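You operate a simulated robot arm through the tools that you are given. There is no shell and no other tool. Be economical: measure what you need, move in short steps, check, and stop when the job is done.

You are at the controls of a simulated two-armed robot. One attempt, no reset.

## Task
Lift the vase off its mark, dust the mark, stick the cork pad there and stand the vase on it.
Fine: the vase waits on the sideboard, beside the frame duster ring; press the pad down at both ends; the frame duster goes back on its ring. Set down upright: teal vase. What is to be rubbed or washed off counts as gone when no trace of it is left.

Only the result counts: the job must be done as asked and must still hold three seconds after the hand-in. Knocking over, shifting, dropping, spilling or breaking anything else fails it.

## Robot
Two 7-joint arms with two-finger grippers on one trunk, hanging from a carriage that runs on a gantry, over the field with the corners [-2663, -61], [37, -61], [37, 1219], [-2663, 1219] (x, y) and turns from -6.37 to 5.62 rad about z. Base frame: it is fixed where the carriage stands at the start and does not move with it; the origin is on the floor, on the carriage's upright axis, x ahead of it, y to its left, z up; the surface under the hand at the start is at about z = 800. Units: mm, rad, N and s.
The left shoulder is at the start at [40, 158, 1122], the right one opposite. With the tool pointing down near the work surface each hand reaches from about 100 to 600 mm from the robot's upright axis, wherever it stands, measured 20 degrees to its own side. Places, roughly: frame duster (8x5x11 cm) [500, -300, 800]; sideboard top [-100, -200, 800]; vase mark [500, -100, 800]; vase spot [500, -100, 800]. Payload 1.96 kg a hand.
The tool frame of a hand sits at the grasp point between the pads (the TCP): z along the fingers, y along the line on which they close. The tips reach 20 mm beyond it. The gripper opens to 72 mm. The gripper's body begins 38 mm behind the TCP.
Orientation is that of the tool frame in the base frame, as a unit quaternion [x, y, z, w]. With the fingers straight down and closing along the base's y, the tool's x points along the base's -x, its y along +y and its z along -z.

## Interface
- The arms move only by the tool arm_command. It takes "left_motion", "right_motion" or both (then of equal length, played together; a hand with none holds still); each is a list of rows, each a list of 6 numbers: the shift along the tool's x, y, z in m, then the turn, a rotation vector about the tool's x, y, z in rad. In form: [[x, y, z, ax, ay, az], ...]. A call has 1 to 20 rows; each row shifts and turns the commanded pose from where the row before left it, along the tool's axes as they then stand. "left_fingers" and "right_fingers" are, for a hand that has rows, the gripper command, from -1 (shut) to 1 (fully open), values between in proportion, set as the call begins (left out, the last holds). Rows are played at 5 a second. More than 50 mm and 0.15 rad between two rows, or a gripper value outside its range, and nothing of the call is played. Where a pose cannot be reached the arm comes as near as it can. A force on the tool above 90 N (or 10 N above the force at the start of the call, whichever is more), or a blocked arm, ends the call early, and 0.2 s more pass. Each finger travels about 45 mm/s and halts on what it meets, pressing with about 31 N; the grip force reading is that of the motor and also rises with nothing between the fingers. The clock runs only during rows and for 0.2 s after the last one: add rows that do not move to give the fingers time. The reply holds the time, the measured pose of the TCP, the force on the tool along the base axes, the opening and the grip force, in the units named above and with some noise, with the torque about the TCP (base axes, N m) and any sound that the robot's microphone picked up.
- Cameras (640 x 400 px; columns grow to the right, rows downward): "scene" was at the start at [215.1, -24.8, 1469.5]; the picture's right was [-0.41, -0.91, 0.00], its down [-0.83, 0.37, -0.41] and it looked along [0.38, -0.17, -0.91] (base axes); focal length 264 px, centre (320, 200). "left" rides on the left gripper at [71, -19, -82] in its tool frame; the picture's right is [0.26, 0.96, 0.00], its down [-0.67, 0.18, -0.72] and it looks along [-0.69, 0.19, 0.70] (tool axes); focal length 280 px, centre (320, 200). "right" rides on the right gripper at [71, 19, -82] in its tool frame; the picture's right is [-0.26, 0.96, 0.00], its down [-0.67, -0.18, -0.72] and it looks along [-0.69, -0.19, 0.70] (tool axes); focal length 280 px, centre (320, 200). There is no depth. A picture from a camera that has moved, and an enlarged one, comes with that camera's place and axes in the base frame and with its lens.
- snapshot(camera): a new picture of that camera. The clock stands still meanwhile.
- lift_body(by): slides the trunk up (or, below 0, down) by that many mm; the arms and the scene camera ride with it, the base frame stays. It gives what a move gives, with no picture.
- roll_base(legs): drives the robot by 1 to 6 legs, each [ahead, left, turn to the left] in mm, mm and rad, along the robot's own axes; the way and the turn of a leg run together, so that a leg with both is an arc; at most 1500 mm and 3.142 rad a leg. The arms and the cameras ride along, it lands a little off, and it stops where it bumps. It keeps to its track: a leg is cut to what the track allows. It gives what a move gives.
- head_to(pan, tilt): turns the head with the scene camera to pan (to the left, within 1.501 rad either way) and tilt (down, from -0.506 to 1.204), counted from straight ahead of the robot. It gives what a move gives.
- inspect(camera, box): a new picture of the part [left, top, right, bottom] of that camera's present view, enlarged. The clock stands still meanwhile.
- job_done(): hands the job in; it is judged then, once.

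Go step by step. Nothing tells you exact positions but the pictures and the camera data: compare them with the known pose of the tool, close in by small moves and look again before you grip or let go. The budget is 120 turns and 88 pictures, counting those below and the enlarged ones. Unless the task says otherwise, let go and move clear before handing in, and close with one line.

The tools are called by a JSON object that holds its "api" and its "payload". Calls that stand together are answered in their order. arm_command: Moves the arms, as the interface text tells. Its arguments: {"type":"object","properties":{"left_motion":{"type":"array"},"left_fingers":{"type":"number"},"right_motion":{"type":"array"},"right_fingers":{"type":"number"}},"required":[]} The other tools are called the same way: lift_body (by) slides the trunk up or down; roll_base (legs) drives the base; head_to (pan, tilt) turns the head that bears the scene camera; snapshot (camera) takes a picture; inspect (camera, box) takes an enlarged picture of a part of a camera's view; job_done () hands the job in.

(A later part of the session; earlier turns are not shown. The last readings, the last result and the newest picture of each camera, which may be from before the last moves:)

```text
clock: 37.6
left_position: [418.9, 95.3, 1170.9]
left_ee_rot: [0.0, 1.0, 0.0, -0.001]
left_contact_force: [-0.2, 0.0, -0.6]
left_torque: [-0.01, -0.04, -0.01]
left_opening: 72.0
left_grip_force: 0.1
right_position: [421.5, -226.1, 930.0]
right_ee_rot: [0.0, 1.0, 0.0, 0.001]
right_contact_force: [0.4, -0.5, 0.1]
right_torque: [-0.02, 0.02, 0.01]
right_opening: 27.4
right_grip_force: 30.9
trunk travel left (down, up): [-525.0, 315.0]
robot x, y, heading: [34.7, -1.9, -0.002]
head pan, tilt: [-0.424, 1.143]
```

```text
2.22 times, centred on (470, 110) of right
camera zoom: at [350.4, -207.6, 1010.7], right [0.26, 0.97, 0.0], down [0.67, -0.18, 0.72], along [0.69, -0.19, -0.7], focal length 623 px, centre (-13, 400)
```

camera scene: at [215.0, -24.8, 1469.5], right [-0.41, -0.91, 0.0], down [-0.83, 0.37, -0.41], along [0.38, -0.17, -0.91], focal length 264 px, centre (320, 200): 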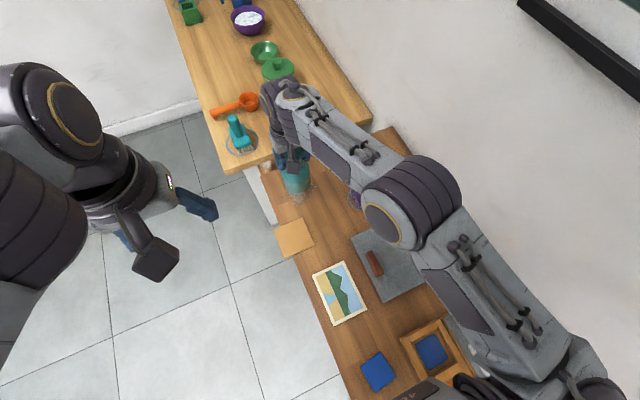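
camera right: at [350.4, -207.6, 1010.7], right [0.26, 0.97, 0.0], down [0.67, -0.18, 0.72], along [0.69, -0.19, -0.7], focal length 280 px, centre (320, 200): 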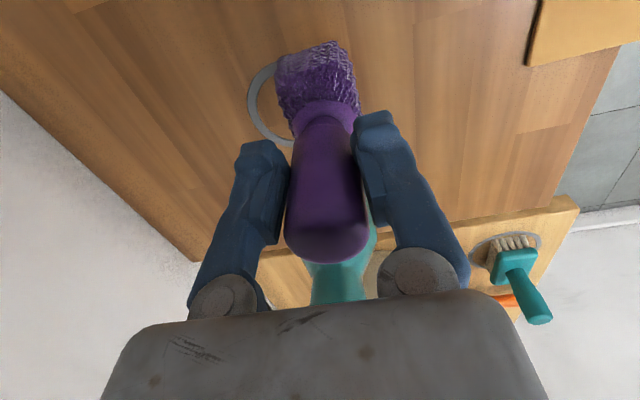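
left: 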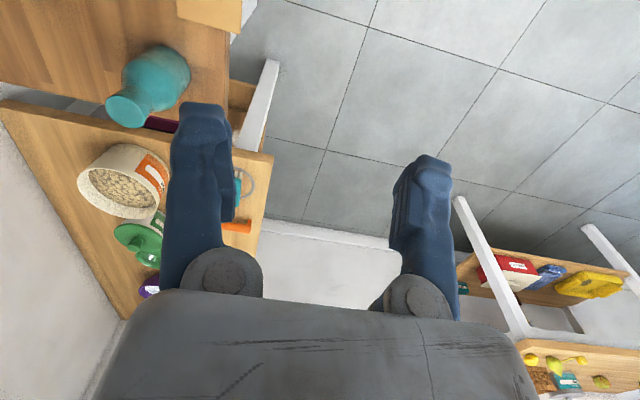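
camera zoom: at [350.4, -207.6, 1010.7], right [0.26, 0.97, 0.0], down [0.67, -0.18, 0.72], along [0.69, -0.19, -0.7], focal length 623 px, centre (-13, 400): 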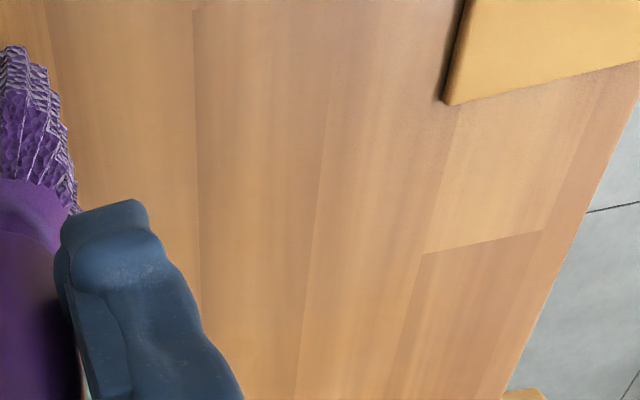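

The mark is clean. I'll return the duster over its ring at (448,-254), lower to just above the table, and look.

{"api": "arm_command", "payload": {"right_motion": [[-0.013, -0.014, 0, 0, 0, 0], [-0.013, -0.013, 0, 0, 0, 0], [0, 0, 0.02, 0, 0, 0], [0, 0, 0.015, 0, 0, 0], [0, 0, 0, 0, 0, 0]]}}

{"api": "snapshot", "payload": {"camera": "right"}}

{"api": "inspect", "payload": {"camera": "scene", "box": [300, 160, 420, 235]}}

```text
clock: 38.8
left_position: [419.3, 95.8, 1169.9]
left_ee_rot: [0.0, 1.0, -0.001, -0.001]
left_contact_force: [-0.5, 0.4, 0.5]
left_torque: [-0.02, -0.01, 0.04]
left_opening: 71.9
left_grip_force: 0.1
right_position: [451.4, -253.9, 893.3]
right_ee_rot: [-0.001, 1.0, -0.001, 0.0]
right_contact_force: [-0.6, 0.6, 0.1]
right_torque: [0.0, 0.0, 0.02]
right_opening: 27.5
right_grip_force: 30.8
trunk travel left (down, up): [-525.0, 315.0]
robot x, y, heading: [32.2, 3.5, -0.001]
head pan, tilt: [-0.424, 1.143]
```

```text
56 pictures are left
camera right: at [380.0, -235.7, 975.5], right [0.26, 0.96, 0.0], down [0.67, -0.18, 0.72], along [0.69, -0.19, -0.7], focal length 280 px, centre (320, 200)
```

right: 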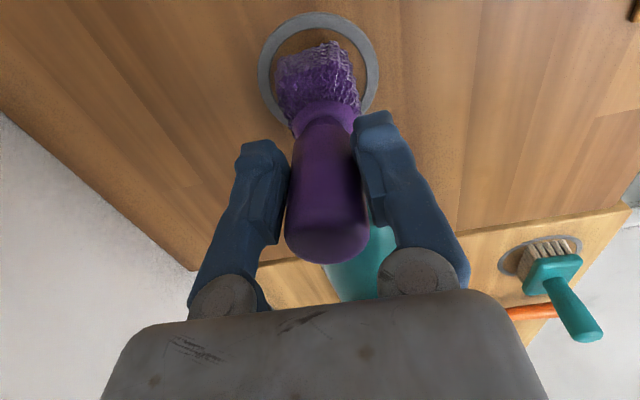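

```text
5.33 times, centred on (360, 198) of scene
camera zoom: at [246.4, -24.8, 1469.5], right [-0.41, -0.91, 0.0], down [-0.83, 0.37, -0.41], along [0.38, -0.17, -0.91], focal length 1406 px, centre (107, 213)
```

zoom: 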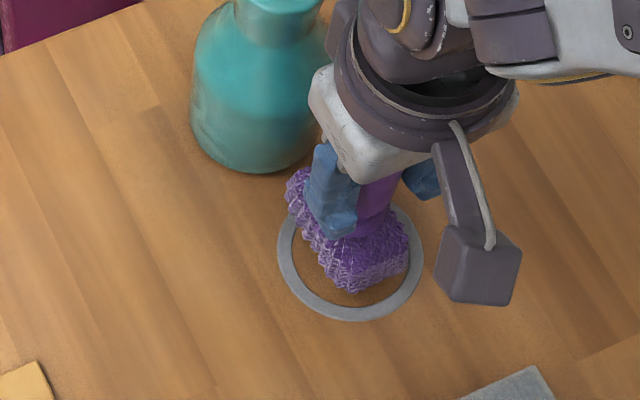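

Slight shift of -3 mm in x, then lower to contact in small steps.

{"api": "arm_command", "payload": {"right_motion": [[0.0035, 0, 0.003, 0, 0, 0], [0, 0, 0.005, 0, 0, 0], [0, 0, 0.002, 0, 0, 0], [0, 0, 0, 0, 0, 0]]}}

{"api": "snapshot", "payload": {"camera": "right"}}

```text
clock: 39.8
left_position: [419.3, 96.5, 1170.0]
left_ee_rot: [0.0, 1.0, 0.001, 0.0]
left_contact_force: [-0.2, 0.4, 0.3]
left_torque: [-0.01, 0.02, 0.01]
left_opening: 72.0
left_grip_force: 0.0
right_position: [448.4, -254.8, 885.4]
right_ee_rot: [0.0, 1.0, 0.0, -0.001]
right_contact_force: [0.5, 0.7, -0.8]
right_torque: [0.02, -0.02, 0.03]
right_opening: 27.1
right_grip_force: 30.7
trunk travel left (down, up): [-525.0, 315.0]
robot x, y, heading: [31.3, 2.5, 0.002]
head pan, tilt: [-0.424, 1.143]
```

```text
54 pictures are left
camera right: at [376.6, -235.3, 966.6], right [0.26, 0.96, 0.0], down [0.67, -0.18, 0.72], along [0.69, -0.19, -0.7], focal length 280 px, centre (320, 200)
```

right: 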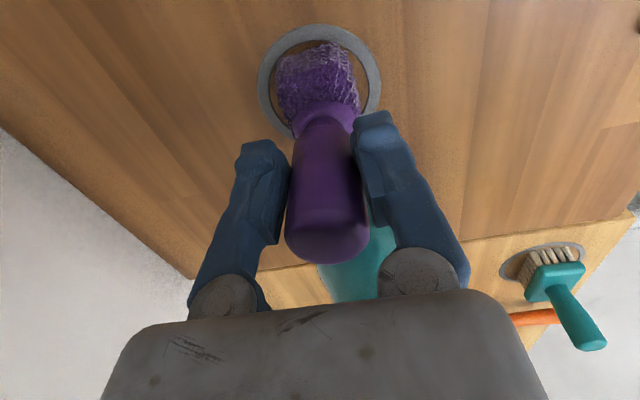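

The duster now sits about 8 mm higher in the grip; I'll continue down in small steps until contact.

{"api": "arm_command", "payload": {"right_motion": [[0, 0, 0.002, 0, 0, 0], [0, 0, 0.002, 0, 0, 0], [0, 0, 0, 0, 0, 0]]}}

{"api": "arm_command", "payload": {"right_motion": [[0, 0, 0.0015, 0, 0, 0], [0, 0, 0, 0, 0, 0]]}}

```text
clock: 40.6
left_position: [419.3, 96.2, 1170.4]
left_ee_rot: [0.0, 1.0, 0.0, 0.001]
left_contact_force: [0.2, 0.3, -0.3]
left_torque: [0.04, -0.06, -0.01]
left_opening: 72.1
left_grip_force: 0.0
right_position: [448.4, -254.8, 880.5]
right_ee_rot: [-0.001, 1.0, 0.0, 0.0]
right_contact_force: [0.8, 0.4, 0.1]
right_torque: [0.0, 0.0, 0.0]
right_opening: 27.0
right_grip_force: 31.2
trunk travel left (down, up): [-525.0, 315.0]
robot x, y, heading: [29.2, -0.3, 0.002]
head pan, tilt: [-0.424, 1.143]
```

```text
clock: 41.2
left_position: [417.6, 96.4, 1171.0]
left_ee_rot: [-0.001, 1.0, 0.0, -0.001]
left_contact_force: [-0.7, -0.3, -0.3]
left_torque: [-0.03, -0.03, -0.01]
left_opening: 72.0
left_grip_force: 0.0
right_position: [448.1, -254.9, 880.1]
right_ee_rot: [0.001, 1.0, 0.0, 0.0]
right_contact_force: [-1.2, 0.5, 4.6]
right_torque: [0.08, -0.11, 0.01]
right_opening: 26.8
right_grip_force: 30.8
trunk travel left (down, up): [-525.0, 315.0]
robot x, y, heading: [32.7, -0.3, -0.002]
head pan, tilt: [-0.424, 1.143]
```

Contact. Releasing and rising.

{"api": "arm_command", "payload": {"right_motion": [[0, 0, 0, 0, 0, 0], [0, 0, 0, 0, 0, 0], [0, 0, 0, 0, 0, 0], [0, 0, 0, 0, 0, 0], [0, 0, 0, 0, 0, 0]], "right_fingers": 1}}

{"api": "snapshot", "payload": {"camera": "right"}}

{"api": "inspect", "payload": {"camera": "scene", "box": [300, 160, 420, 235]}}

```text
clock: 42.4
left_position: [419.1, 96.5, 1170.3]
left_ee_rot: [0.0, 1.0, 0.0, 0.001]
left_contact_force: [0.4, 0.3, 0.2]
left_torque: [-0.03, 0.02, 0.0]
left_opening: 71.9
left_grip_force: 0.0
right_position: [448.4, -255.4, 880.1]
right_ee_rot: [0.001, 1.0, 0.0, 0.0]
right_contact_force: [-0.8, -0.2, -0.1]
right_torque: [0.0, 0.01, -0.01]
right_opening: 71.8
right_grip_force: 0.0
trunk travel left (down, up): [-525.0, 315.0]
robot x, y, heading: [32.3, -2.6, 0.002]
head pan, tilt: [-0.424, 1.143]
```

```text
53 pictures are left
camera right: at [377.5, -236.2, 962.2], right [0.26, 0.96, 0.0], down [0.67, -0.18, 0.72], along [0.69, -0.19, -0.7], focal length 280 px, centre (320, 200)
```

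right: 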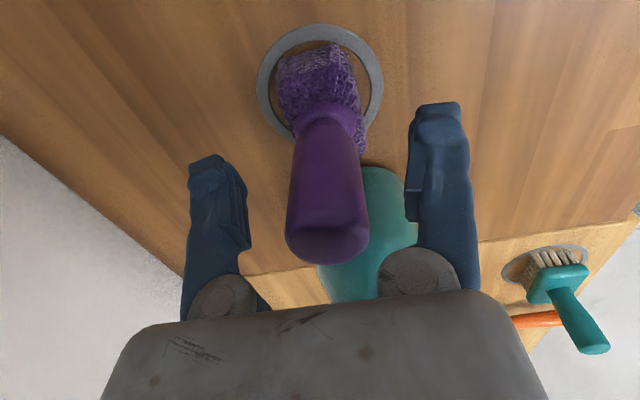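

```text
5.33 times, centred on (360, 198) of scene
camera zoom: at [246.4, -24.8, 1469.5], right [-0.41, -0.91, 0.0], down [-0.83, 0.37, -0.41], along [0.38, -0.17, -0.91], focal length 1406 px, centre (107, 213)
```

zoom: 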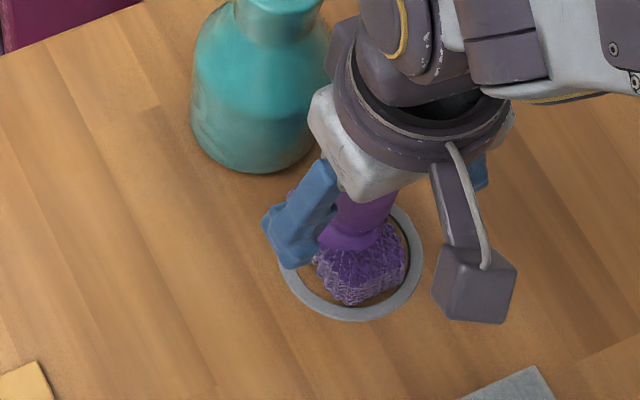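

Duster stands in its ring, maybe a few mm forward. I'll rise straight up and look from above.

{"api": "arm_command", "payload": {"right_motion": [[0, 0, -0.02, 0, 0, 0], [0, 0, -0.03, 0, 0, 0], [0, 0, -0.04, 0, 0, 0], [0.02, -0.02, -0.03, 0, 0, 0], [0.03, -0.03, 0, 0, 0, 0], [0.03, -0.03, 0, 0, 0, 0]]}}

{"api": "inspect", "payload": {"camera": "scene", "box": [280, 130, 440, 230]}}

{"api": "snapshot", "payload": {"camera": "scene"}}

```text
clock: 43.8
left_position: [419.0, 96.0, 1169.8]
left_ee_rot: [0.0, 1.0, 0.0, 0.001]
left_contact_force: [0.8, 0.2, 0.3]
left_torque: [0.01, 0.0, -0.02]
left_opening: 72.1
left_grip_force: 0.1
right_position: [367.4, -333.2, 999.6]
right_ee_rot: [0.0, 1.0, -0.001, 0.0]
right_contact_force: [-0.5, 0.3, 0.1]
right_torque: [0.0, -0.01, 0.02]
right_opening: 71.8
right_grip_force: 0.1
trunk travel left (down, up): [-525.0, 315.0]
robot x, y, heading: [32.5, -2.4, 0.002]
head pan, tilt: [-0.424, 1.143]
```

```text
4.00 times, centred on (360, 180) of scene
camera zoom: at [246.3, -24.9, 1469.5], right [-0.41, -0.91, 0.0], down [-0.83, 0.37, -0.41], along [0.38, -0.17, -0.91], focal length 1055 px, centre (160, 280)
```

zoom: 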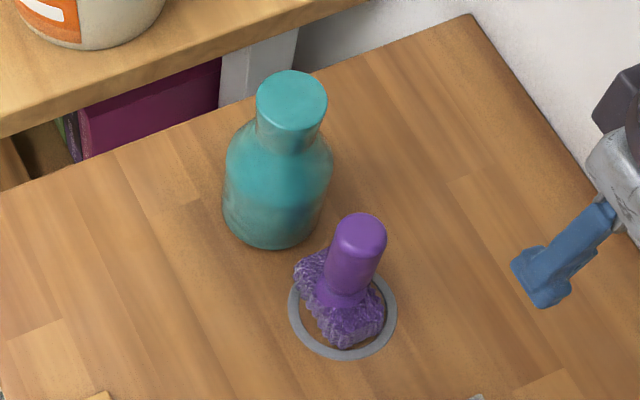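

```text
50 pictures are left
camera scene: at [246.3, -24.9, 1469.5], right [-0.41, -0.91, 0.0], down [-0.83, 0.37, -0.41], along [0.38, -0.17, -0.91], focal length 264 px, centre (320, 200)
```

scene: 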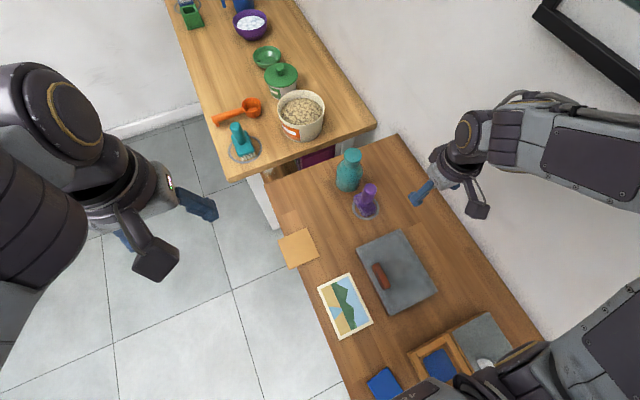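

The duster stands about 9 mm forward of its ring centre. I have budget, so I'll regrip and recentre it.

{"api": "arm_command", "payload": {"right_motion": [[-0.0303, 0.0267, 0, 0, 0, 0], [-0.0303, 0.0267, 0, 0, 0, 0], [-0.0304, 0.0267, 0, 0, 0, 0], [0, 0, 0.04, 0, 0, 0], [0, 0, 0.04, 0, 0, 0], [0, 0, 0.032, 0, 0, 0], [0, 0, 0, 0, 0, 0]]}}

{"api": "snapshot", "payload": {"camera": "right"}}

```text
clock: 45.4
left_position: [418.8, 95.8, 1170.3]
left_ee_rot: [0.0, 1.0, 0.0, 0.0]
left_contact_force: [0.4, 0.4, -0.5]
left_torque: [0.03, -0.02, 0.01]
left_opening: 72.1
left_grip_force: 0.0
right_position: [458.5, -253.2, 887.3]
right_ee_rot: [0.0, 1.0, 0.001, -0.001]
right_contact_force: [-0.2, 1.0, 0.7]
right_torque: [-0.02, -0.03, 0.02]
right_opening: 72.1
right_grip_force: 0.0
trunk travel left (down, up): [-525.0, 315.0]
robot x, y, heading: [31.5, -1.4, -0.005]
head pan, tilt: [-0.424, 1.143]
```

```text
49 pictures are left
camera right: at [386.7, -234.8, 970.0], right [0.26, 0.96, 0.0], down [0.67, -0.18, 0.72], along [0.69, -0.19, -0.7], focal length 280 px, centre (320, 200)
```

right: 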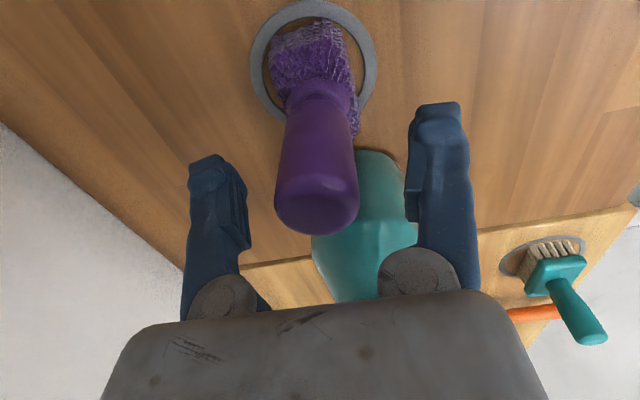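

Well placed. I'll close, lift 5 mm, shift -9 mm in x, and lower again.

{"api": "arm_command", "payload": {"right_motion": [[0, 0, 0, 0, 0, 0], [0, 0, 0, 0, 0, 0], [0, 0, 0, 0, 0, 0], [0, 0, 0, 0, 0, 0], [0, 0, 0, 0, 0, 0], [0, 0, 0, 0, 0, 0], [0, 0, -0.005, 0, 0, 0], [0.005, -0.001, 0, 0, 0, 0], [0.004, -0.001, 0, 0, 0, 0], [0, 0, 0.004, 0, 0, 0], [0, 0, 0, 0, 0, 0]], "right_fingers": -1}}

{"api": "snapshot", "payload": {"camera": "right"}}

```text
clock: 47.8
left_position: [419.1, 96.6, 1170.1]
left_ee_rot: [0.0, 1.0, -0.001, 0.0]
left_contact_force: [0.0, -0.6, 0.7]
left_torque: [0.0, 0.02, -0.03]
left_opening: 72.1
left_grip_force: 0.0
right_position: [449.0, -255.9, 890.9]
right_ee_rot: [0.0, 1.0, 0.0, 0.001]
right_contact_force: [0.5, 0.1, -1.0]
right_torque: [0.01, 0.0, 0.02]
right_opening: 30.3
right_grip_force: 31.0
trunk travel left (down, up): [-525.0, 315.0]
robot x, y, heading: [30.6, -1.5, 0.001]
head pan, tilt: [-0.424, 1.143]
```

```text
48 pictures are left
camera right: at [378.3, -236.3, 971.6], right [0.26, 0.96, 0.0], down [0.67, -0.18, 0.72], along [0.69, -0.19, -0.7], focal length 280 px, centre (320, 200)
```

right: 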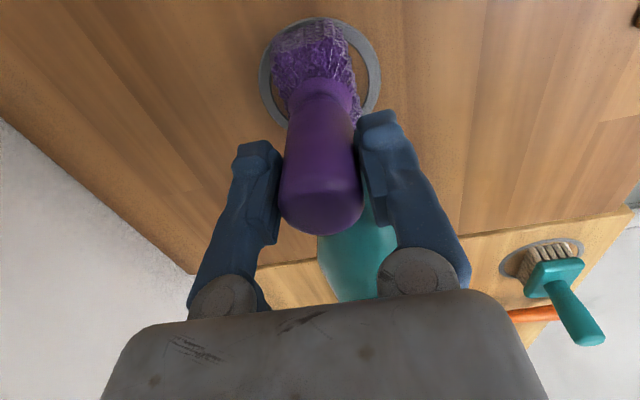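

That now matches the original pose. Lower to contact.

{"api": "arm_command", "payload": {"right_motion": [[0, 0, 0.001, 0, 0, 0], [0, 0, 0.001, 0, 0, 0], [0, 0, 0, 0, 0, 0]]}}

```text
clock: 48.6
left_position: [419.7, 95.9, 1169.7]
left_ee_rot: [0.0, 1.0, 0.0, 0.0]
left_contact_force: [0.5, 0.3, -0.5]
left_torque: [0.01, -0.02, 0.01]
left_opening: 71.8
left_grip_force: 0.2
right_position: [449.0, -255.8, 888.6]
right_ee_rot: [0.0, 1.0, 0.0, -0.001]
right_contact_force: [-1.9, 0.0, 9.9]
right_torque: [0.25, 0.11, 0.05]
right_opening: 30.1
right_grip_force: 31.2
trunk travel left (down, up): [-525.0, 315.0]
robot x, y, heading: [32.8, 0.8, 0.003]
head pan, tilt: [-0.424, 1.143]
```

{"api": "arm_command", "payload": {"right_motion": [[0, 0, 0, 0, 0, 0], [0, 0, 0, 0, 0, 0], [0, 0, 0, 0, 0, 0], [0, 0, 0, 0, 0, 0], [0, 0, -0.02, 0, 0, 0], [0, 0, -0.04, 0, 0, 0], [0, 0, -0.04, 0, 0, 0], [0, 0, -0.04, 0, 0, 0], [0.02, -0.03, -0.02, 0, 0, 0], [0.03, -0.03, 0, 0, 0, 0], [0.03, -0.03, 0, 0, 0, 0]], "right_fingers": 1}}

{"api": "inspect", "payload": {"camera": "scene", "box": [280, 130, 440, 230]}}

{"api": "inspect", "payload": {"camera": "scene", "box": [250, 200, 346, 260]}}

```text
clock: 51.0
left_position: [419.2, 97.1, 1169.8]
left_ee_rot: [0.0, 1.0, 0.0, 0.0]
left_contact_force: [0.1, 1.1, 0.0]
left_torque: [-0.03, 0.06, 0.02]
left_opening: 71.9
left_grip_force: 0.0
right_position: [368.3, -346.8, 1046.4]
right_ee_rot: [-0.001, 1.0, 0.0, 0.001]
right_contact_force: [-0.1, -0.7, 0.5]
right_torque: [-0.01, -0.01, 0.01]
right_opening: 72.1
right_grip_force: 0.0
trunk travel left (down, up): [-525.0, 315.0]
robot x, y, heading: [29.3, -2.0, 0.001]
head pan, tilt: [-0.424, 1.143]
```

```text
4.00 times, centred on (360, 180) of scene
camera zoom: at [246.3, -24.9, 1469.5], right [-0.41, -0.91, 0.0], down [-0.83, 0.37, -0.41], along [0.38, -0.17, -0.91], focal length 1055 px, centre (160, 280)
```

zoom: 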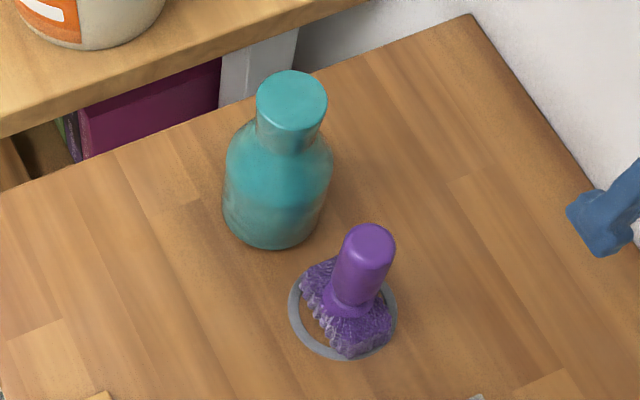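

```text
6.67 times, centred on (298, 230) of scene
camera zoom: at [246.3, -24.9, 1469.5], right [-0.41, -0.91, 0.0], down [-0.83, 0.37, -0.41], along [0.38, -0.17, -0.91], focal length 1758 px, centre (467, 0)
```

zoom: 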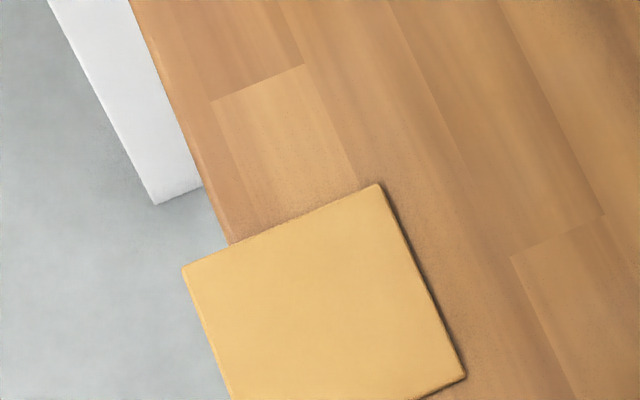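

The duster and vase are well placed. Now the pad: about 4 mm thick, x 381–464, y -85 to -2, overhanging the table edge (y ≈ -23). I'll lower the left hand and turn it so the fingers point toward -y, closing vertically.

{"api": "arm_command", "payload": {"left_motion": [[0, 0.015, 0.03, 0, 0, 0], [0, 0.015, 0.04, 0, 0, 0], [0, 0.015, 0.04, 0, 0, 0], [0, 0.015, 0.04, 0, 0, 0], [0, 0, 0, 0.1428, 0, 0], [0, 0, 0, 0.1428, 0, 0], [0, 0, 0, 0.1428, 0, 0], [0, 0, 0, 0.1428, 0, 0], [0, 0, 0, 0.1428, 0, 0], [0, 0, 0, 0.1428, 0, 0], [0, 0, 0, 0.1428, 0, 0], [0, 0, 0, 0.1428, 0, 0], [0, 0, 0, 0.1428, 0, 0], [0, 0, 0, 0.1428, 0, 0], [0, 0, 0, 0.1428, 0, 0], [0, 0, 0, 0, 0, 0]], "left_fingers": 1}}

{"api": "snapshot", "payload": {"camera": "scene"}}

```text
clock: 54.4
left_position: [419.0, 155.8, 1019.9]
left_ee_rot: [0.0, -0.707, 0.707, 0.0]
left_contact_force: [0.2, -0.5, 0.0]
left_torque: [-0.01, -0.03, 0.01]
left_opening: 71.9
left_grip_force: 0.0
right_position: [368.2, -347.6, 1047.1]
right_ee_rot: [0.0, 1.0, 0.001, 0.0]
right_contact_force: [-0.4, -0.8, -0.4]
right_torque: [0.0, -0.04, 0.02]
right_opening: 71.9
right_grip_force: 0.0
trunk travel left (down, up): [-525.0, 315.0]
robot x, y, heading: [29.3, -0.5, 0.002]
head pan, tilt: [-0.424, 1.143]
```

```text
45 pictures are left
camera scene: at [246.4, -24.8, 1469.5], right [-0.41, -0.91, 0.0], down [-0.83, 0.37, -0.41], along [0.38, -0.17, -0.91], focal length 264 px, centre (320, 200)
```

scene: 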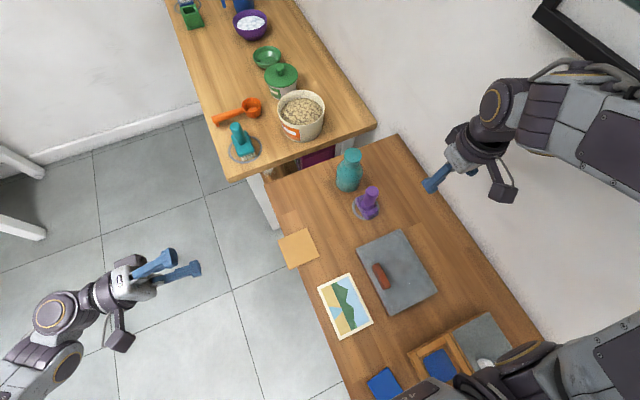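

The orientation is right. I'll lower to the pad plane while staying outside the table, then look with the left camera.

{"api": "arm_command", "payload": {"left_motion": [[-0.003, 0.04, 0, 0, 0, 0], [0, 0.04, 0, 0, 0, 0], [0, 0.04, 0, 0, 0, 0], [0, 0.04, 0, 0, 0, 0], [0, 0.04, 0.01, 0, 0, 0], [0, 0.018, 0.02, 0, 0, 0], [0, 0, 0.03, 0, 0, 0], [0, 0, 0.025, 0, 0, 0], [0, 0, 0, 0, 0, 0]]}}

{"api": "snapshot", "payload": {"camera": "left"}}

{"api": "inspect", "payload": {"camera": "scene", "box": [200, 200, 360, 300]}}

```text
clock: 56.4
left_position: [422.6, 72.1, 799.9]
left_ee_rot: [0.0, -0.707, 0.707, 0.0]
left_contact_force: [0.2, -0.5, 0.9]
left_torque: [-0.02, 0.0, 0.0]
left_opening: 72.4
left_grip_force: 0.1
right_position: [368.1, -346.6, 1046.6]
right_ee_rot: [0.0, 1.0, 0.0, 0.0]
right_contact_force: [1.0, 0.4, 0.2]
right_torque: [0.0, -0.01, 0.03]
right_opening: 71.9
right_grip_force: 0.1
trunk travel left (down, up): [-525.0, 315.0]
robot x, y, heading: [30.6, 1.8, 0.002]
head pan, tilt: [-0.424, 1.143]
```

```text
44 pictures are left
camera left: at [351.4, 154.6, 819.3], right [-0.26, 0.0, -0.96], down [0.67, 0.72, -0.18], along [0.69, -0.7, -0.19], focal length 280 px, centre (320, 200)
```

left: 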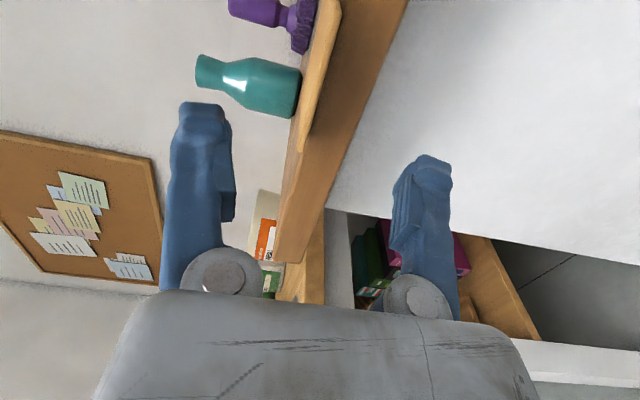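

```text
4.00 times, centred on (280, 250) of scene
camera zoom: at [246.4, -24.7, 1469.5], right [-0.41, -0.91, 0.0], down [-0.83, 0.37, -0.41], along [0.38, -0.17, -0.91], focal length 1055 px, centre (480, 0)
```

zoom: 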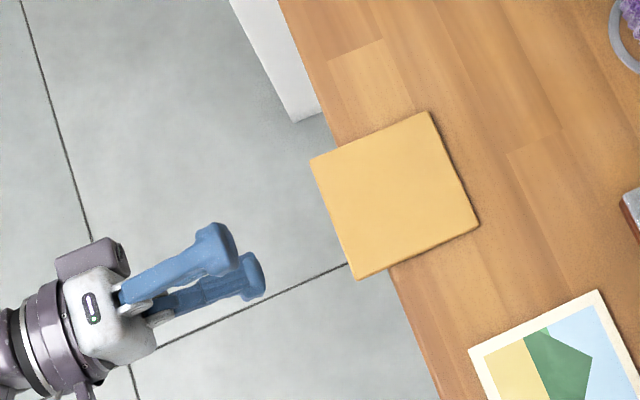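

I can see the pad edge-on. I'll zoom to get its height and thickness.

{"api": "inspect", "payload": {"camera": "left", "box": [250, 0, 410, 100]}}

{"api": "inspect", "payload": {"camera": "left", "box": [250, 80, 410, 180]}}

```text
4.00 times, centred on (330, 50) of left
camera zoom: at [351.4, 154.6, 819.3], right [-0.26, 0.0, -0.96], down [0.67, 0.72, -0.18], along [0.69, -0.7, -0.19], focal length 1122 px, centre (280, 800)
```

zoom: 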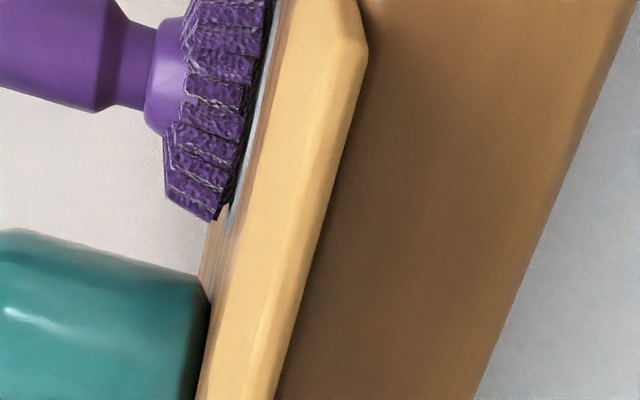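

```text
4.00 times, centred on (330, 130) of left
camera zoom: at [351.4, 154.6, 819.3], right [-0.26, 0.0, -0.96], down [0.67, 0.72, -0.18], along [0.69, -0.7, -0.19], focal length 1122 px, centre (280, 480)
```

zoom: 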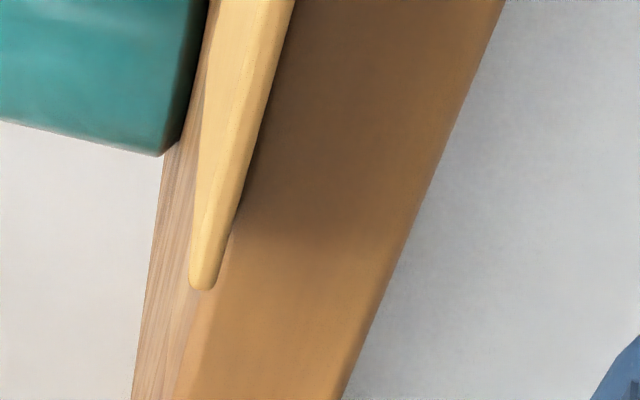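

The pad mid-plane is z ≈ 801.7, about 4 mm thick. I'll advance so the fingertips reach y ≈ -17, short of the table edge.

{"api": "arm_command", "payload": {"left_motion": [[0, -0.001, 0.025, 0, 0, 0], [0, 0, 0.025, 0, 0, 0], [0, 0, 0.018, 0, 0, 0], [0, 0, 0, 0, 0, 0]]}}

{"api": "snapshot", "payload": {"camera": "left"}}

{"api": "inspect", "payload": {"camera": "scene", "box": [240, 200, 360, 275]}}

```text
clock: 57.4
left_position: [420.6, 2.8, 800.9]
left_ee_rot: [0.0, 0.708, -0.707, 0.0]
left_contact_force: [0.4, 0.2, 0.1]
left_torque: [0.04, 0.0, 0.02]
left_opening: 72.0
left_grip_force: 0.0
right_position: [368.4, -346.8, 1046.6]
right_ee_rot: [0.001, 1.0, 0.001, 0.0]
right_contact_force: [0.5, 0.8, 1.1]
right_torque: [0.02, -0.04, 0.0]
right_opening: 71.8
right_grip_force: 0.0
trunk travel left (down, up): [-525.0, 315.0]
robot x, y, heading: [28.0, 3.0, -0.003]
head pan, tilt: [-0.424, 1.143]
```

```text
40 pictures are left
camera left: at [350.6, 85.2, 820.9], right [-0.26, 0.0, -0.97], down [0.67, 0.72, -0.18], along [0.69, -0.7, -0.19], focal length 280 px, centre (320, 200)
```

left: 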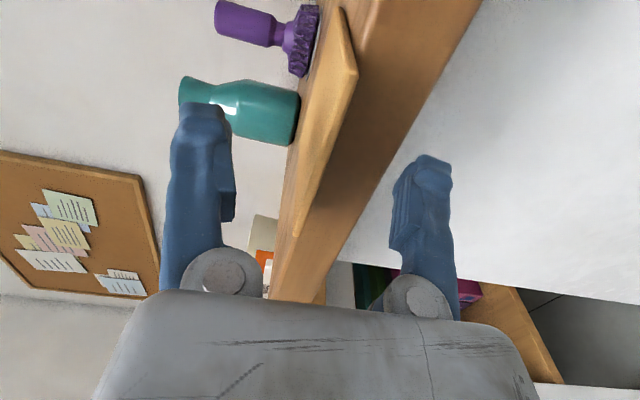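

```text
5.33 times, centred on (300, 238) of scene
camera zoom: at [246.4, -24.8, 1469.5], right [-0.41, -0.91, 0.0], down [-0.83, 0.37, -0.41], along [0.38, -0.17, -0.91], focal length 1406 px, centre (427, 0)
```

zoom: 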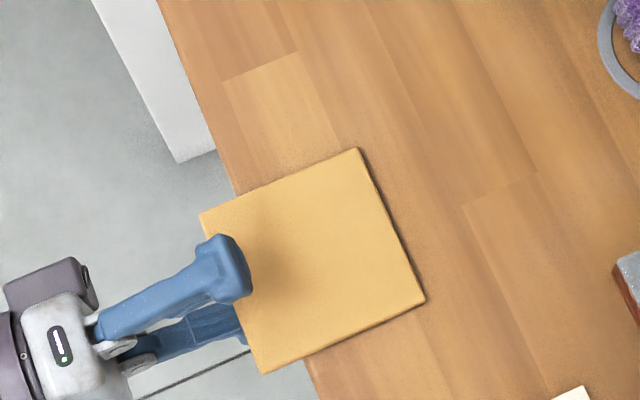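

The upper finger is over the pad and the lower one is beneath its overhang. Closing.

{"api": "arm_command", "payload": {"left_motion": [[0, 0, 0, 0, 0, 0], [0, 0, 0, 0, 0, 0], [0, 0, 0, 0, 0, 0], [0, 0, 0, 0, 0, 0], [0, 0, 0, 0, 0, 0], [0, 0, 0, 0, 0, 0], [0, 0, 0, 0, 0, 0], [0, 0, 0, 0, 0, 0]], "left_fingers": -1}}

{"api": "snapshot", "payload": {"camera": "left"}}

{"api": "inspect", "payload": {"camera": "scene", "box": [240, 200, 360, 275]}}

```text
clock: 59.2
left_position: [421.1, 2.3, 801.5]
left_ee_rot: [0.0, -0.707, 0.707, 0.0]
left_contact_force: [-1.1, -0.8, 2.3]
left_torque: [-0.05, 0.01, -0.02]
left_opening: 6.0
left_grip_force: 30.4
right_position: [368.1, -347.7, 1046.5]
right_ee_rot: [0.0, 1.0, 0.001, 0.0]
right_contact_force: [0.0, -0.4, -0.1]
right_torque: [0.0, -0.02, 0.01]
right_opening: 71.9
right_grip_force: 0.2
trunk travel left (down, up): [-525.0, 315.0]
robot x, y, heading: [29.0, -1.3, 0.001]
head pan, tilt: [-0.424, 1.143]
```

```text
38 pictures are left
camera left: at [350.7, 85.3, 821.0], right [-0.26, 0.0, -0.97], down [0.67, 0.72, -0.18], along [0.69, -0.7, -0.19], focal length 280 px, centre (320, 200)
```

left: 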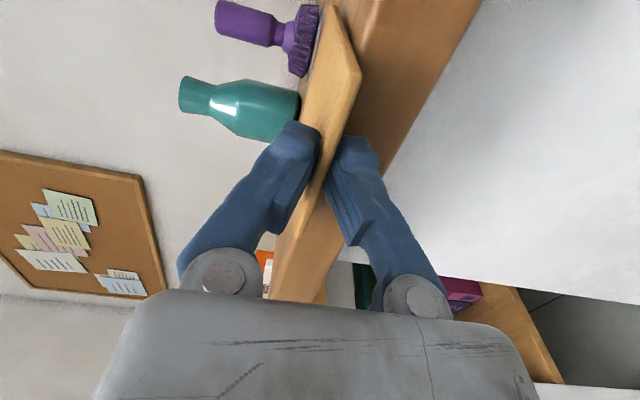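

```text
5.33 times, centred on (300, 238) of scene
camera zoom: at [246.4, -24.9, 1469.6], right [-0.41, -0.91, 0.0], down [-0.83, 0.37, -0.41], along [0.38, -0.17, -0.91], focal length 1406 px, centre (427, 0)
```

zoom: 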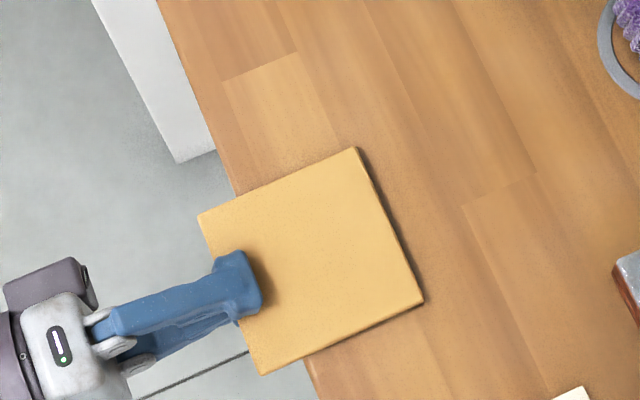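

The pad is gripped (about 6 mm). I'll lift 60 mm, carry it to above the mark, and tilt the far edge 12° down.

{"api": "arm_command", "payload": {"left_motion": [[0, -0.01, 0, 0, 0, 0], [0, -0.025, 0, 0, 0, 0], [0, -0.025, 0, 0, 0, 0], [-0.03, 0, 0, 0, 0, 0], [-0.03, 0, 0, 0, 0, 0], [-0.03, 0, 0, 0, 0, 0], [-0.032, 0, 0, 0, 0, 0], [0, 0, 0.02, 0, 0, 0], [0, 0, 0.025, 0, 0, 0], [0, 0, 0.02, 0, 0, 0], [0, 0, 0, -0.105, 0, 0], [0, 0, 0, -0.105, 0, 0], [0, 0, 0, 0, 0, 0]]}}

{"api": "inspect", "payload": {"camera": "scene", "box": [230, 140, 390, 240]}}

{"api": "snapshot", "payload": {"camera": "left"}}

```text
clock: 62.0
left_position: [530.8, -61.2, 870.8]
left_ee_rot: [0.0, 0.778, -0.629, 0.0]
left_contact_force: [-0.5, -0.1, 0.0]
left_torque: [0.02, 0.01, 0.01]
left_opening: 6.0
left_grip_force: 31.5
left hand out of reach, approached as far as the arm can: row 7, 9, 10
right_position: [368.6, -347.5, 1047.3]
right_ee_rot: [0.0, 1.0, 0.0, -0.001]
right_contact_force: [0.3, -0.3, -0.3]
right_torque: [0.0, -0.01, 0.03]
right_opening: 72.3
right_grip_force: 0.1
trunk travel left (down, up): [-525.0, 315.0]
robot x, y, heading: [34.0, -2.2, -0.001]
head pan, tilt: [-0.424, 1.143]
```

```text
4.00 times, centred on (310, 190) of scene
camera zoom: at [246.3, -24.9, 1469.5], right [-0.41, -0.91, 0.0], down [-0.83, 0.37, -0.41], along [0.38, -0.17, -0.91], focal length 1055 px, centre (360, 240)
```

zoom: 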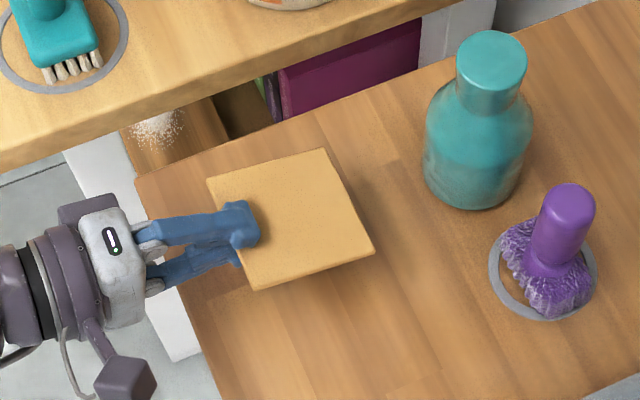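

```text
35 pictures are left
camera left: at [461.1, 15.7, 905.5], right [-0.26, 0.2, -0.94], down [0.67, 0.74, -0.03], along [0.69, -0.64, -0.33], focal length 280 px, centre (320, 200)
```

left: 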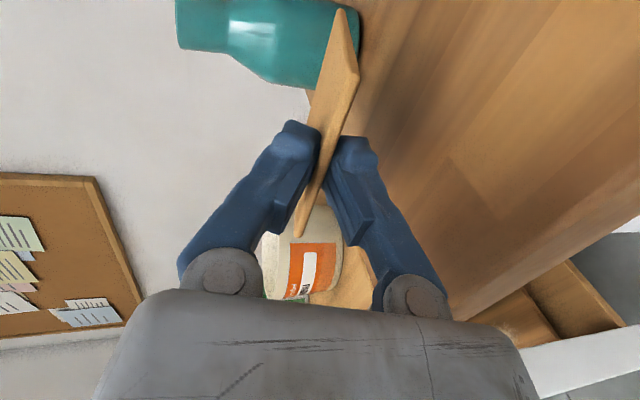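

The left arm is at its reach limit (x 531 of 543). I'll raise the hand 150 mm, then lower the trunk by 150 mm to gain reach.

{"api": "arm_command", "payload": {"left_motion": [[0, -0.0293, -0.0063, 0, 0, 0], [0, -0.0293, -0.0063, 0, 0, 0], [0, -0.0293, -0.0063, 0, 0, 0], [0, -0.0293, -0.0063, 0, 0, 0], [0, -0.0293, -0.0063, 0, 0, 0], [0, 0, 0, 0, 0, 0]]}}

```text
clock: 63.4
left_position: [532.8, -58.9, 1020.0]
left_ee_rot: [0.0, 0.778, -0.629, 0.0]
left_contact_force: [0.3, -0.1, -0.1]
left_torque: [0.03, -0.01, 0.0]
left_opening: 6.0
left_grip_force: 30.5
right_position: [367.8, -348.5, 1044.8]
right_ee_rot: [0.0, 1.0, 0.0, 0.0]
right_contact_force: [-0.5, -0.1, 0.5]
right_torque: [0.01, 0.0, -0.01]
right_opening: 71.8
right_grip_force: 0.1
trunk travel left (down, up): [-525.0, 315.0]
robot x, y, heading: [27.5, -0.3, 0.001]
head pan, tilt: [-0.424, 1.143]
```

Now lower the trunk 150 mm.

{"api": "lift_body", "payload": {"by": -150}}

{"api": "snapshot", "payload": {"camera": "scene"}}

```text
clock: 65.2
left_position: [533.0, -59.1, 868.7]
left_ee_rot: [0.0, 0.778, -0.628, 0.0]
left_contact_force: [0.5, 0.7, 0.2]
left_torque: [0.01, -0.01, -0.01]
left_opening: 6.0
left_grip_force: 30.6
right_position: [369.1, -345.9, 896.2]
right_ee_rot: [0.0, 1.0, 0.0, 0.0]
right_contact_force: [-0.7, 0.4, 0.0]
right_torque: [0.0, -0.01, 0.0]
right_opening: 72.0
right_grip_force: 0.2
trunk travel left (down, up): [-375.0, 465.0]
robot x, y, heading: [31.2, -3.3, -0.005]
head pan, tilt: [-0.424, 1.143]
```

```text
34 pictures are left
camera scene: at [246.4, -24.8, 1319.6], right [-0.41, -0.91, 0.0], down [-0.83, 0.37, -0.41], along [0.38, -0.17, -0.91], focal length 264 px, centre (320, 200)
```

scene: 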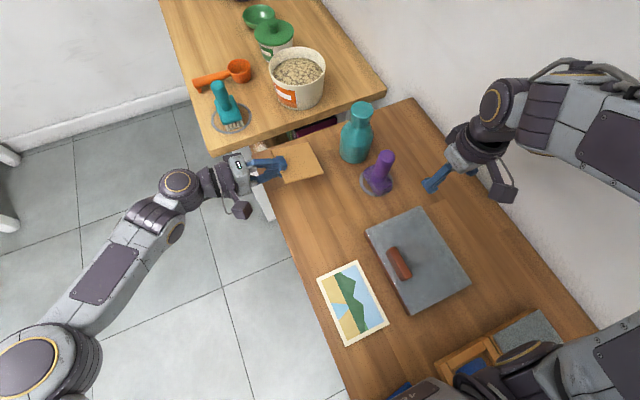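

There is more reach now. I'll move to x 543, y -63 and descend to just above contact.

{"api": "arm_command", "payload": {"left_motion": [[-0.011, -0.0007, 0.0034, 0, 0, 0], [0, 0.0147, 0.0032, 0, 0, 0], [0, 0.0147, 0.0032, 0, 0, 0], [0, 0.0065, 0.0014, 0, 0, 0], [0, 0, 0, 0, 0, 0]]}}

{"api": "inspect", "payload": {"camera": "scene", "box": [210, 110, 370, 210]}}

{"api": "snapshot", "payload": {"camera": "left"}}

```text
clock: 66.4
left_position: [544.8, -63.6, 833.3]
left_ee_rot: [0.0, 0.778, -0.628, 0.0]
left_contact_force: [-1.0, 0.0, -0.2]
left_torque: [0.01, -0.01, -0.01]
left_opening: 5.8
left_grip_force: 31.6
right_position: [368.0, -347.2, 896.0]
right_ee_rot: [-0.001, 1.0, 0.0, 0.0]
right_contact_force: [-0.3, -0.6, -0.7]
right_torque: [0.03, 0.02, -0.01]
right_opening: 72.0
right_grip_force: 0.0
trunk travel left (down, up): [-375.0, 465.0]
robot x, y, heading: [32.0, -1.9, 0.001]
head pan, tilt: [-0.424, 1.143]
```

```text
4.00 times, centred on (290, 160) of scene
camera zoom: at [246.4, -24.8, 1319.5], right [-0.41, -0.91, 0.0], down [-0.83, 0.37, -0.41], along [0.38, -0.17, -0.91], focal length 1055 px, centre (440, 360)
```

zoom: 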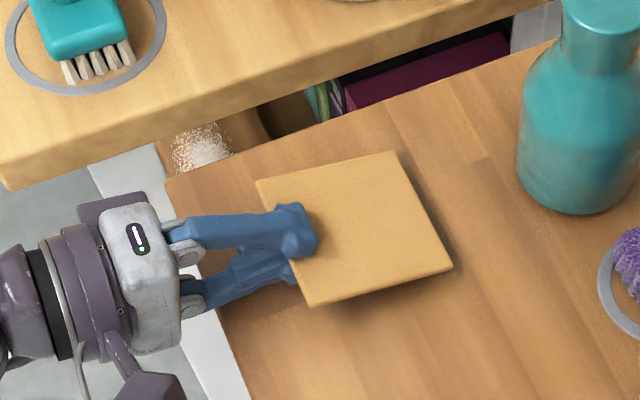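

```text
32 pictures are left
camera left: at [473.6, 13.2, 869.4], right [-0.26, 0.2, -0.94], down [0.67, 0.74, -0.03], along [0.69, -0.64, -0.33], focal length 280 px, centre (320, 200)
```

left: 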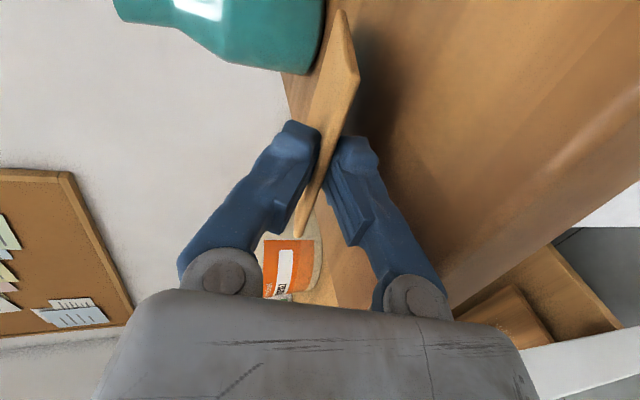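

The pad is centred at x ≈ 545 with its far edge at y ≈ -150, as wanted. Lowering until the far edge touches.

{"api": "arm_command", "payload": {"left_motion": [[0, 0.0049, 0.001, 0, 0, 0], [0, 0.0029, 0.0006, 0, 0, 0], [0, 0.00147, 0.0003, 0, 0, 0], [0, 0, 0, 0, 0, 0]]}}

{"api": "arm_command", "payload": {"left_motion": [[0, 0.00147, 0.0003, 0, 0, 0], [0, 0, 0, 0, 0, 0]]}}

```text
clock: 67.4
left_position: [544.7, -62.7, 823.4]
left_ee_rot: [0.0, 0.778, -0.628, 0.001]
left_contact_force: [0.4, 0.2, 0.2]
left_torque: [0.01, -0.01, 0.02]
left_opening: 5.9
left_grip_force: 30.9
right_position: [367.6, -347.8, 896.3]
right_ee_rot: [0.0, 1.0, 0.0, 0.0]
right_contact_force: [0.0, 0.2, -0.6]
right_torque: [0.05, 0.02, 0.0]
right_opening: 71.8
right_grip_force: 0.1
trunk travel left (down, up): [-375.0, 465.0]
robot x, y, heading: [29.9, 0.6, -0.001]
head pan, tilt: [-0.424, 1.143]
```

```text
clock: 68.0
left_position: [544.5, -62.2, 821.5]
left_ee_rot: [-0.001, 0.778, -0.628, 0.001]
left_contact_force: [1.0, 0.2, 0.6]
left_torque: [0.04, 0.0, -0.01]
left_opening: 5.9
left_grip_force: 30.7
right_position: [368.9, -347.5, 897.0]
right_ee_rot: [0.0, 1.0, 0.0, 0.0]
right_contact_force: [-0.9, -0.5, -0.5]
right_torque: [0.0, -0.04, 0.01]
right_opening: 71.8
right_grip_force: 0.1
trunk travel left (down, up): [-375.0, 465.0]
robot x, y, heading: [34.9, -1.3, -0.001]
head pan, tilt: [-0.424, 1.143]
```

{"api": "arm_command", "payload": {"left_motion": [[0, 0.00147, 0.0003, 0, 0, 0], [0, 0, 0, 0, 0, 0]]}}

{"api": "inspect", "payload": {"camera": "left", "box": [260, 0, 420, 160]}}

```text
clock: 68.6
left_position: [544.4, -62.7, 822.6]
left_ee_rot: [0.001, 0.777, -0.63, 0.0]
left_contact_force: [-4.0, -0.3, 9.1]
left_torque: [0.4, 0.13, 0.14]
left_opening: 6.2
left_grip_force: 30.9
right_position: [367.8, -347.8, 896.2]
right_ee_rot: [0.0, 1.0, -0.001, 0.001]
right_contact_force: [-1.0, 0.3, 0.4]
right_torque: [-0.01, -0.01, 0.03]
right_opening: 72.1
right_grip_force: 0.1
trunk travel left (down, up): [-375.0, 465.0]
robot x, y, heading: [31.6, -1.8, -0.004]
head pan, tilt: [-0.424, 1.143]
```

```text
2.50 times, centred on (340, 80) of left
camera zoom: at [474.3, 13.7, 857.4], right [-0.26, 0.2, -0.94], down [0.67, 0.74, -0.03], along [0.69, -0.65, -0.33], focal length 701 px, centre (270, 500)
```

zoom: 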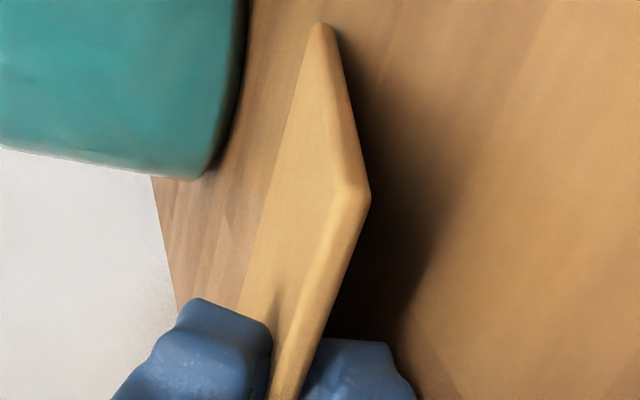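

The far edge touches. I'll open slightly and withdraw quickly along the fingers so the near end settles.

{"api": "arm_command", "payload": {"left_motion": [[0, 0, 0, 0, 0, 0], [0, 0, 0, 0, 0, 0]], "left_fingers": -0.64}}

{"api": "inspect", "payload": {"camera": "scene", "box": [210, 110, 370, 210]}}

```text
clock: 69.2
left_position: [545.0, -62.3, 821.8]
left_ee_rot: [0.001, 0.777, -0.629, 0.001]
left_contact_force: [-8.7, -1.3, 24.2]
left_torque: [1.04, 0.37, 0.38]
left_opening: 9.9
left_grip_force: 0.1
right_position: [367.3, -346.7, 896.1]
right_ee_rot: [0.0, 1.0, -0.001, 0.001]
right_contact_force: [0.9, 0.1, 1.3]
right_torque: [-0.03, 0.05, 0.0]
right_opening: 71.9
right_grip_force: 0.1
trunk travel left (down, up): [-375.0, 465.0]
robot x, y, heading: [31.1, 1.6, 0.002]
head pan, tilt: [-0.424, 1.143]
```

```text
4.00 times, centred on (290, 160) of scene
camera zoom: at [246.4, -25.0, 1319.8], right [-0.41, -0.91, 0.0], down [-0.83, 0.37, -0.41], along [0.38, -0.17, -0.91], focal length 1055 px, centre (440, 360)
```

zoom: 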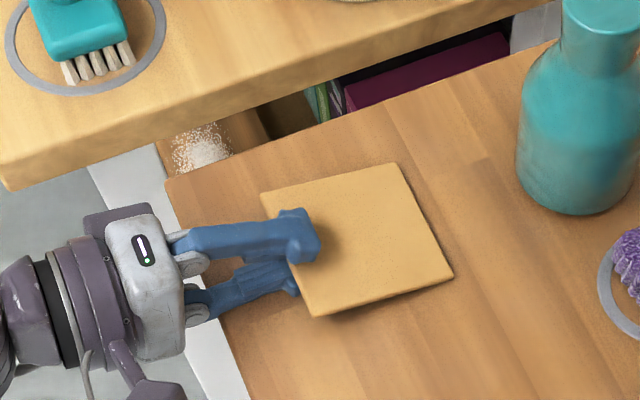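

The gripper body lightly rests on the table edge. I'll withdraw now, straight back along the fingers.

{"api": "arm_command", "payload": {"left_motion": [[0, 0, -0.045, 0, 0, 0], [0, 0, -0.045, 0, 0, 0], [0, 0, -0.03, 0, 0, 0]]}}

{"api": "inspect", "payload": {"camera": "scene", "box": [210, 110, 370, 210]}}

```text
clock: 70.0
left_position: [543.0, 58.1, 844.3]
left_ee_rot: [0.0, 0.778, -0.629, -0.001]
left_contact_force: [0.0, -0.1, 0.2]
left_torque: [0.01, 0.03, -0.01]
left_opening: 13.0
left_grip_force: 0.1
right_position: [366.7, -346.7, 897.1]
right_ee_rot: [-0.001, 1.0, 0.001, 0.001]
right_contact_force: [-0.1, 1.4, 0.2]
right_torque: [0.03, -0.02, 0.0]
right_opening: 72.0
right_grip_force: 0.1
trunk travel left (down, up): [-375.0, 465.0]
robot x, y, heading: [33.5, -0.3, 0.002]
head pan, tilt: [-0.424, 1.143]
```

```text
4.00 times, centred on (290, 160) of scene
camera zoom: at [246.3, -24.3, 1319.4], right [-0.41, -0.91, 0.0], down [-0.83, 0.37, -0.41], along [0.38, -0.17, -0.91], focal length 1055 px, centre (440, 360)
```

zoom: 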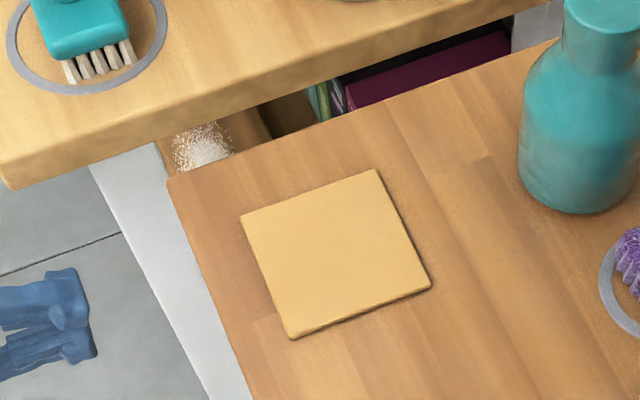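

The pad lies flat but was dragged about 12 mm toward the edge (centre ≈ (544,-95); target y -107). I'll close the left fingers and nudge it back from its near edge.

{"api": "arm_command", "payload": {"left_motion": [[-0.001, 0, 0, 0, 0, 0], [0, 0.003, 0.03, 0, 0, 0], [0, 0.004, 0.03, 0, 0, 0], [0, 0.004, 0.0222, 0, 0, 0], [0, 0, 0, 0, 0, 0]], "left_fingers": -1}}

{"api": "snapshot", "payload": {"camera": "left"}}

{"api": "inspect", "payload": {"camera": "scene", "box": [210, 110, 370, 210]}}

```text
clock: 71.2
left_position: [544.7, -23.5, 819.1]
left_ee_rot: [0.0, 0.777, -0.629, 0.001]
left_contact_force: [-2.1, 0.5, 8.2]
left_torque: [0.02, 0.1, 0.02]
left_opening: 0.2
left_grip_force: 29.5
right_position: [368.3, -347.1, 897.3]
right_ee_rot: [0.0, 1.0, 0.0, 0.0]
right_contact_force: [0.8, -0.3, 0.9]
right_torque: [-0.01, 0.05, 0.01]
right_opening: 71.9
right_grip_force: 0.1
trunk travel left (down, up): [-375.0, 465.0]
robot x, y, heading: [33.6, -5.1, 0.002]
head pan, tilt: [-0.424, 1.143]
```

```text
28 pictures are left
camera left: at [474.1, 53.4, 853.9], right [-0.26, 0.2, -0.94], down [0.67, 0.74, -0.03], along [0.69, -0.65, -0.33], focal length 280 px, centre (320, 200)
```

left: 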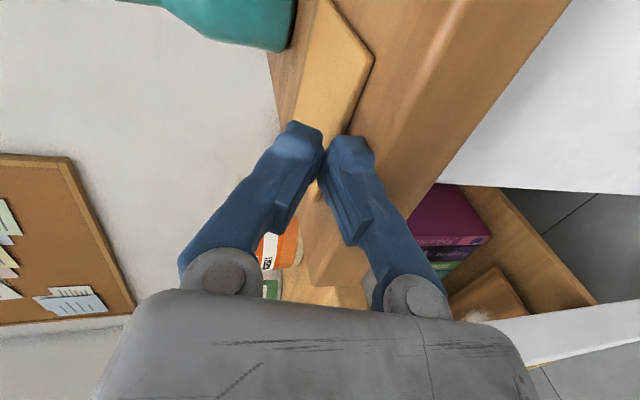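

```text
4.00 times, centred on (290, 160) of scene
camera zoom: at [246.5, -24.8, 1319.7], right [-0.41, -0.91, 0.0], down [-0.83, 0.37, -0.41], along [0.38, -0.17, -0.91], focal length 1055 px, centre (440, 360)
```

zoom: 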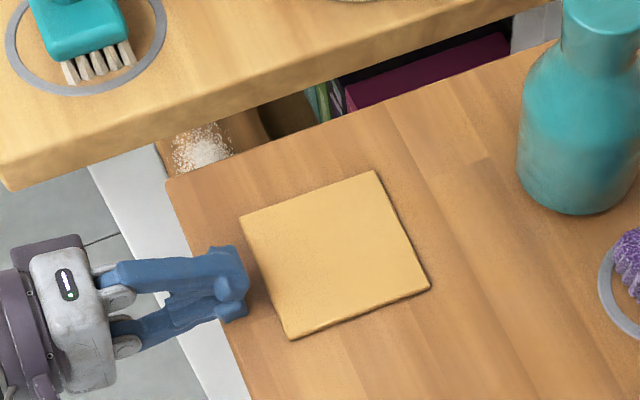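

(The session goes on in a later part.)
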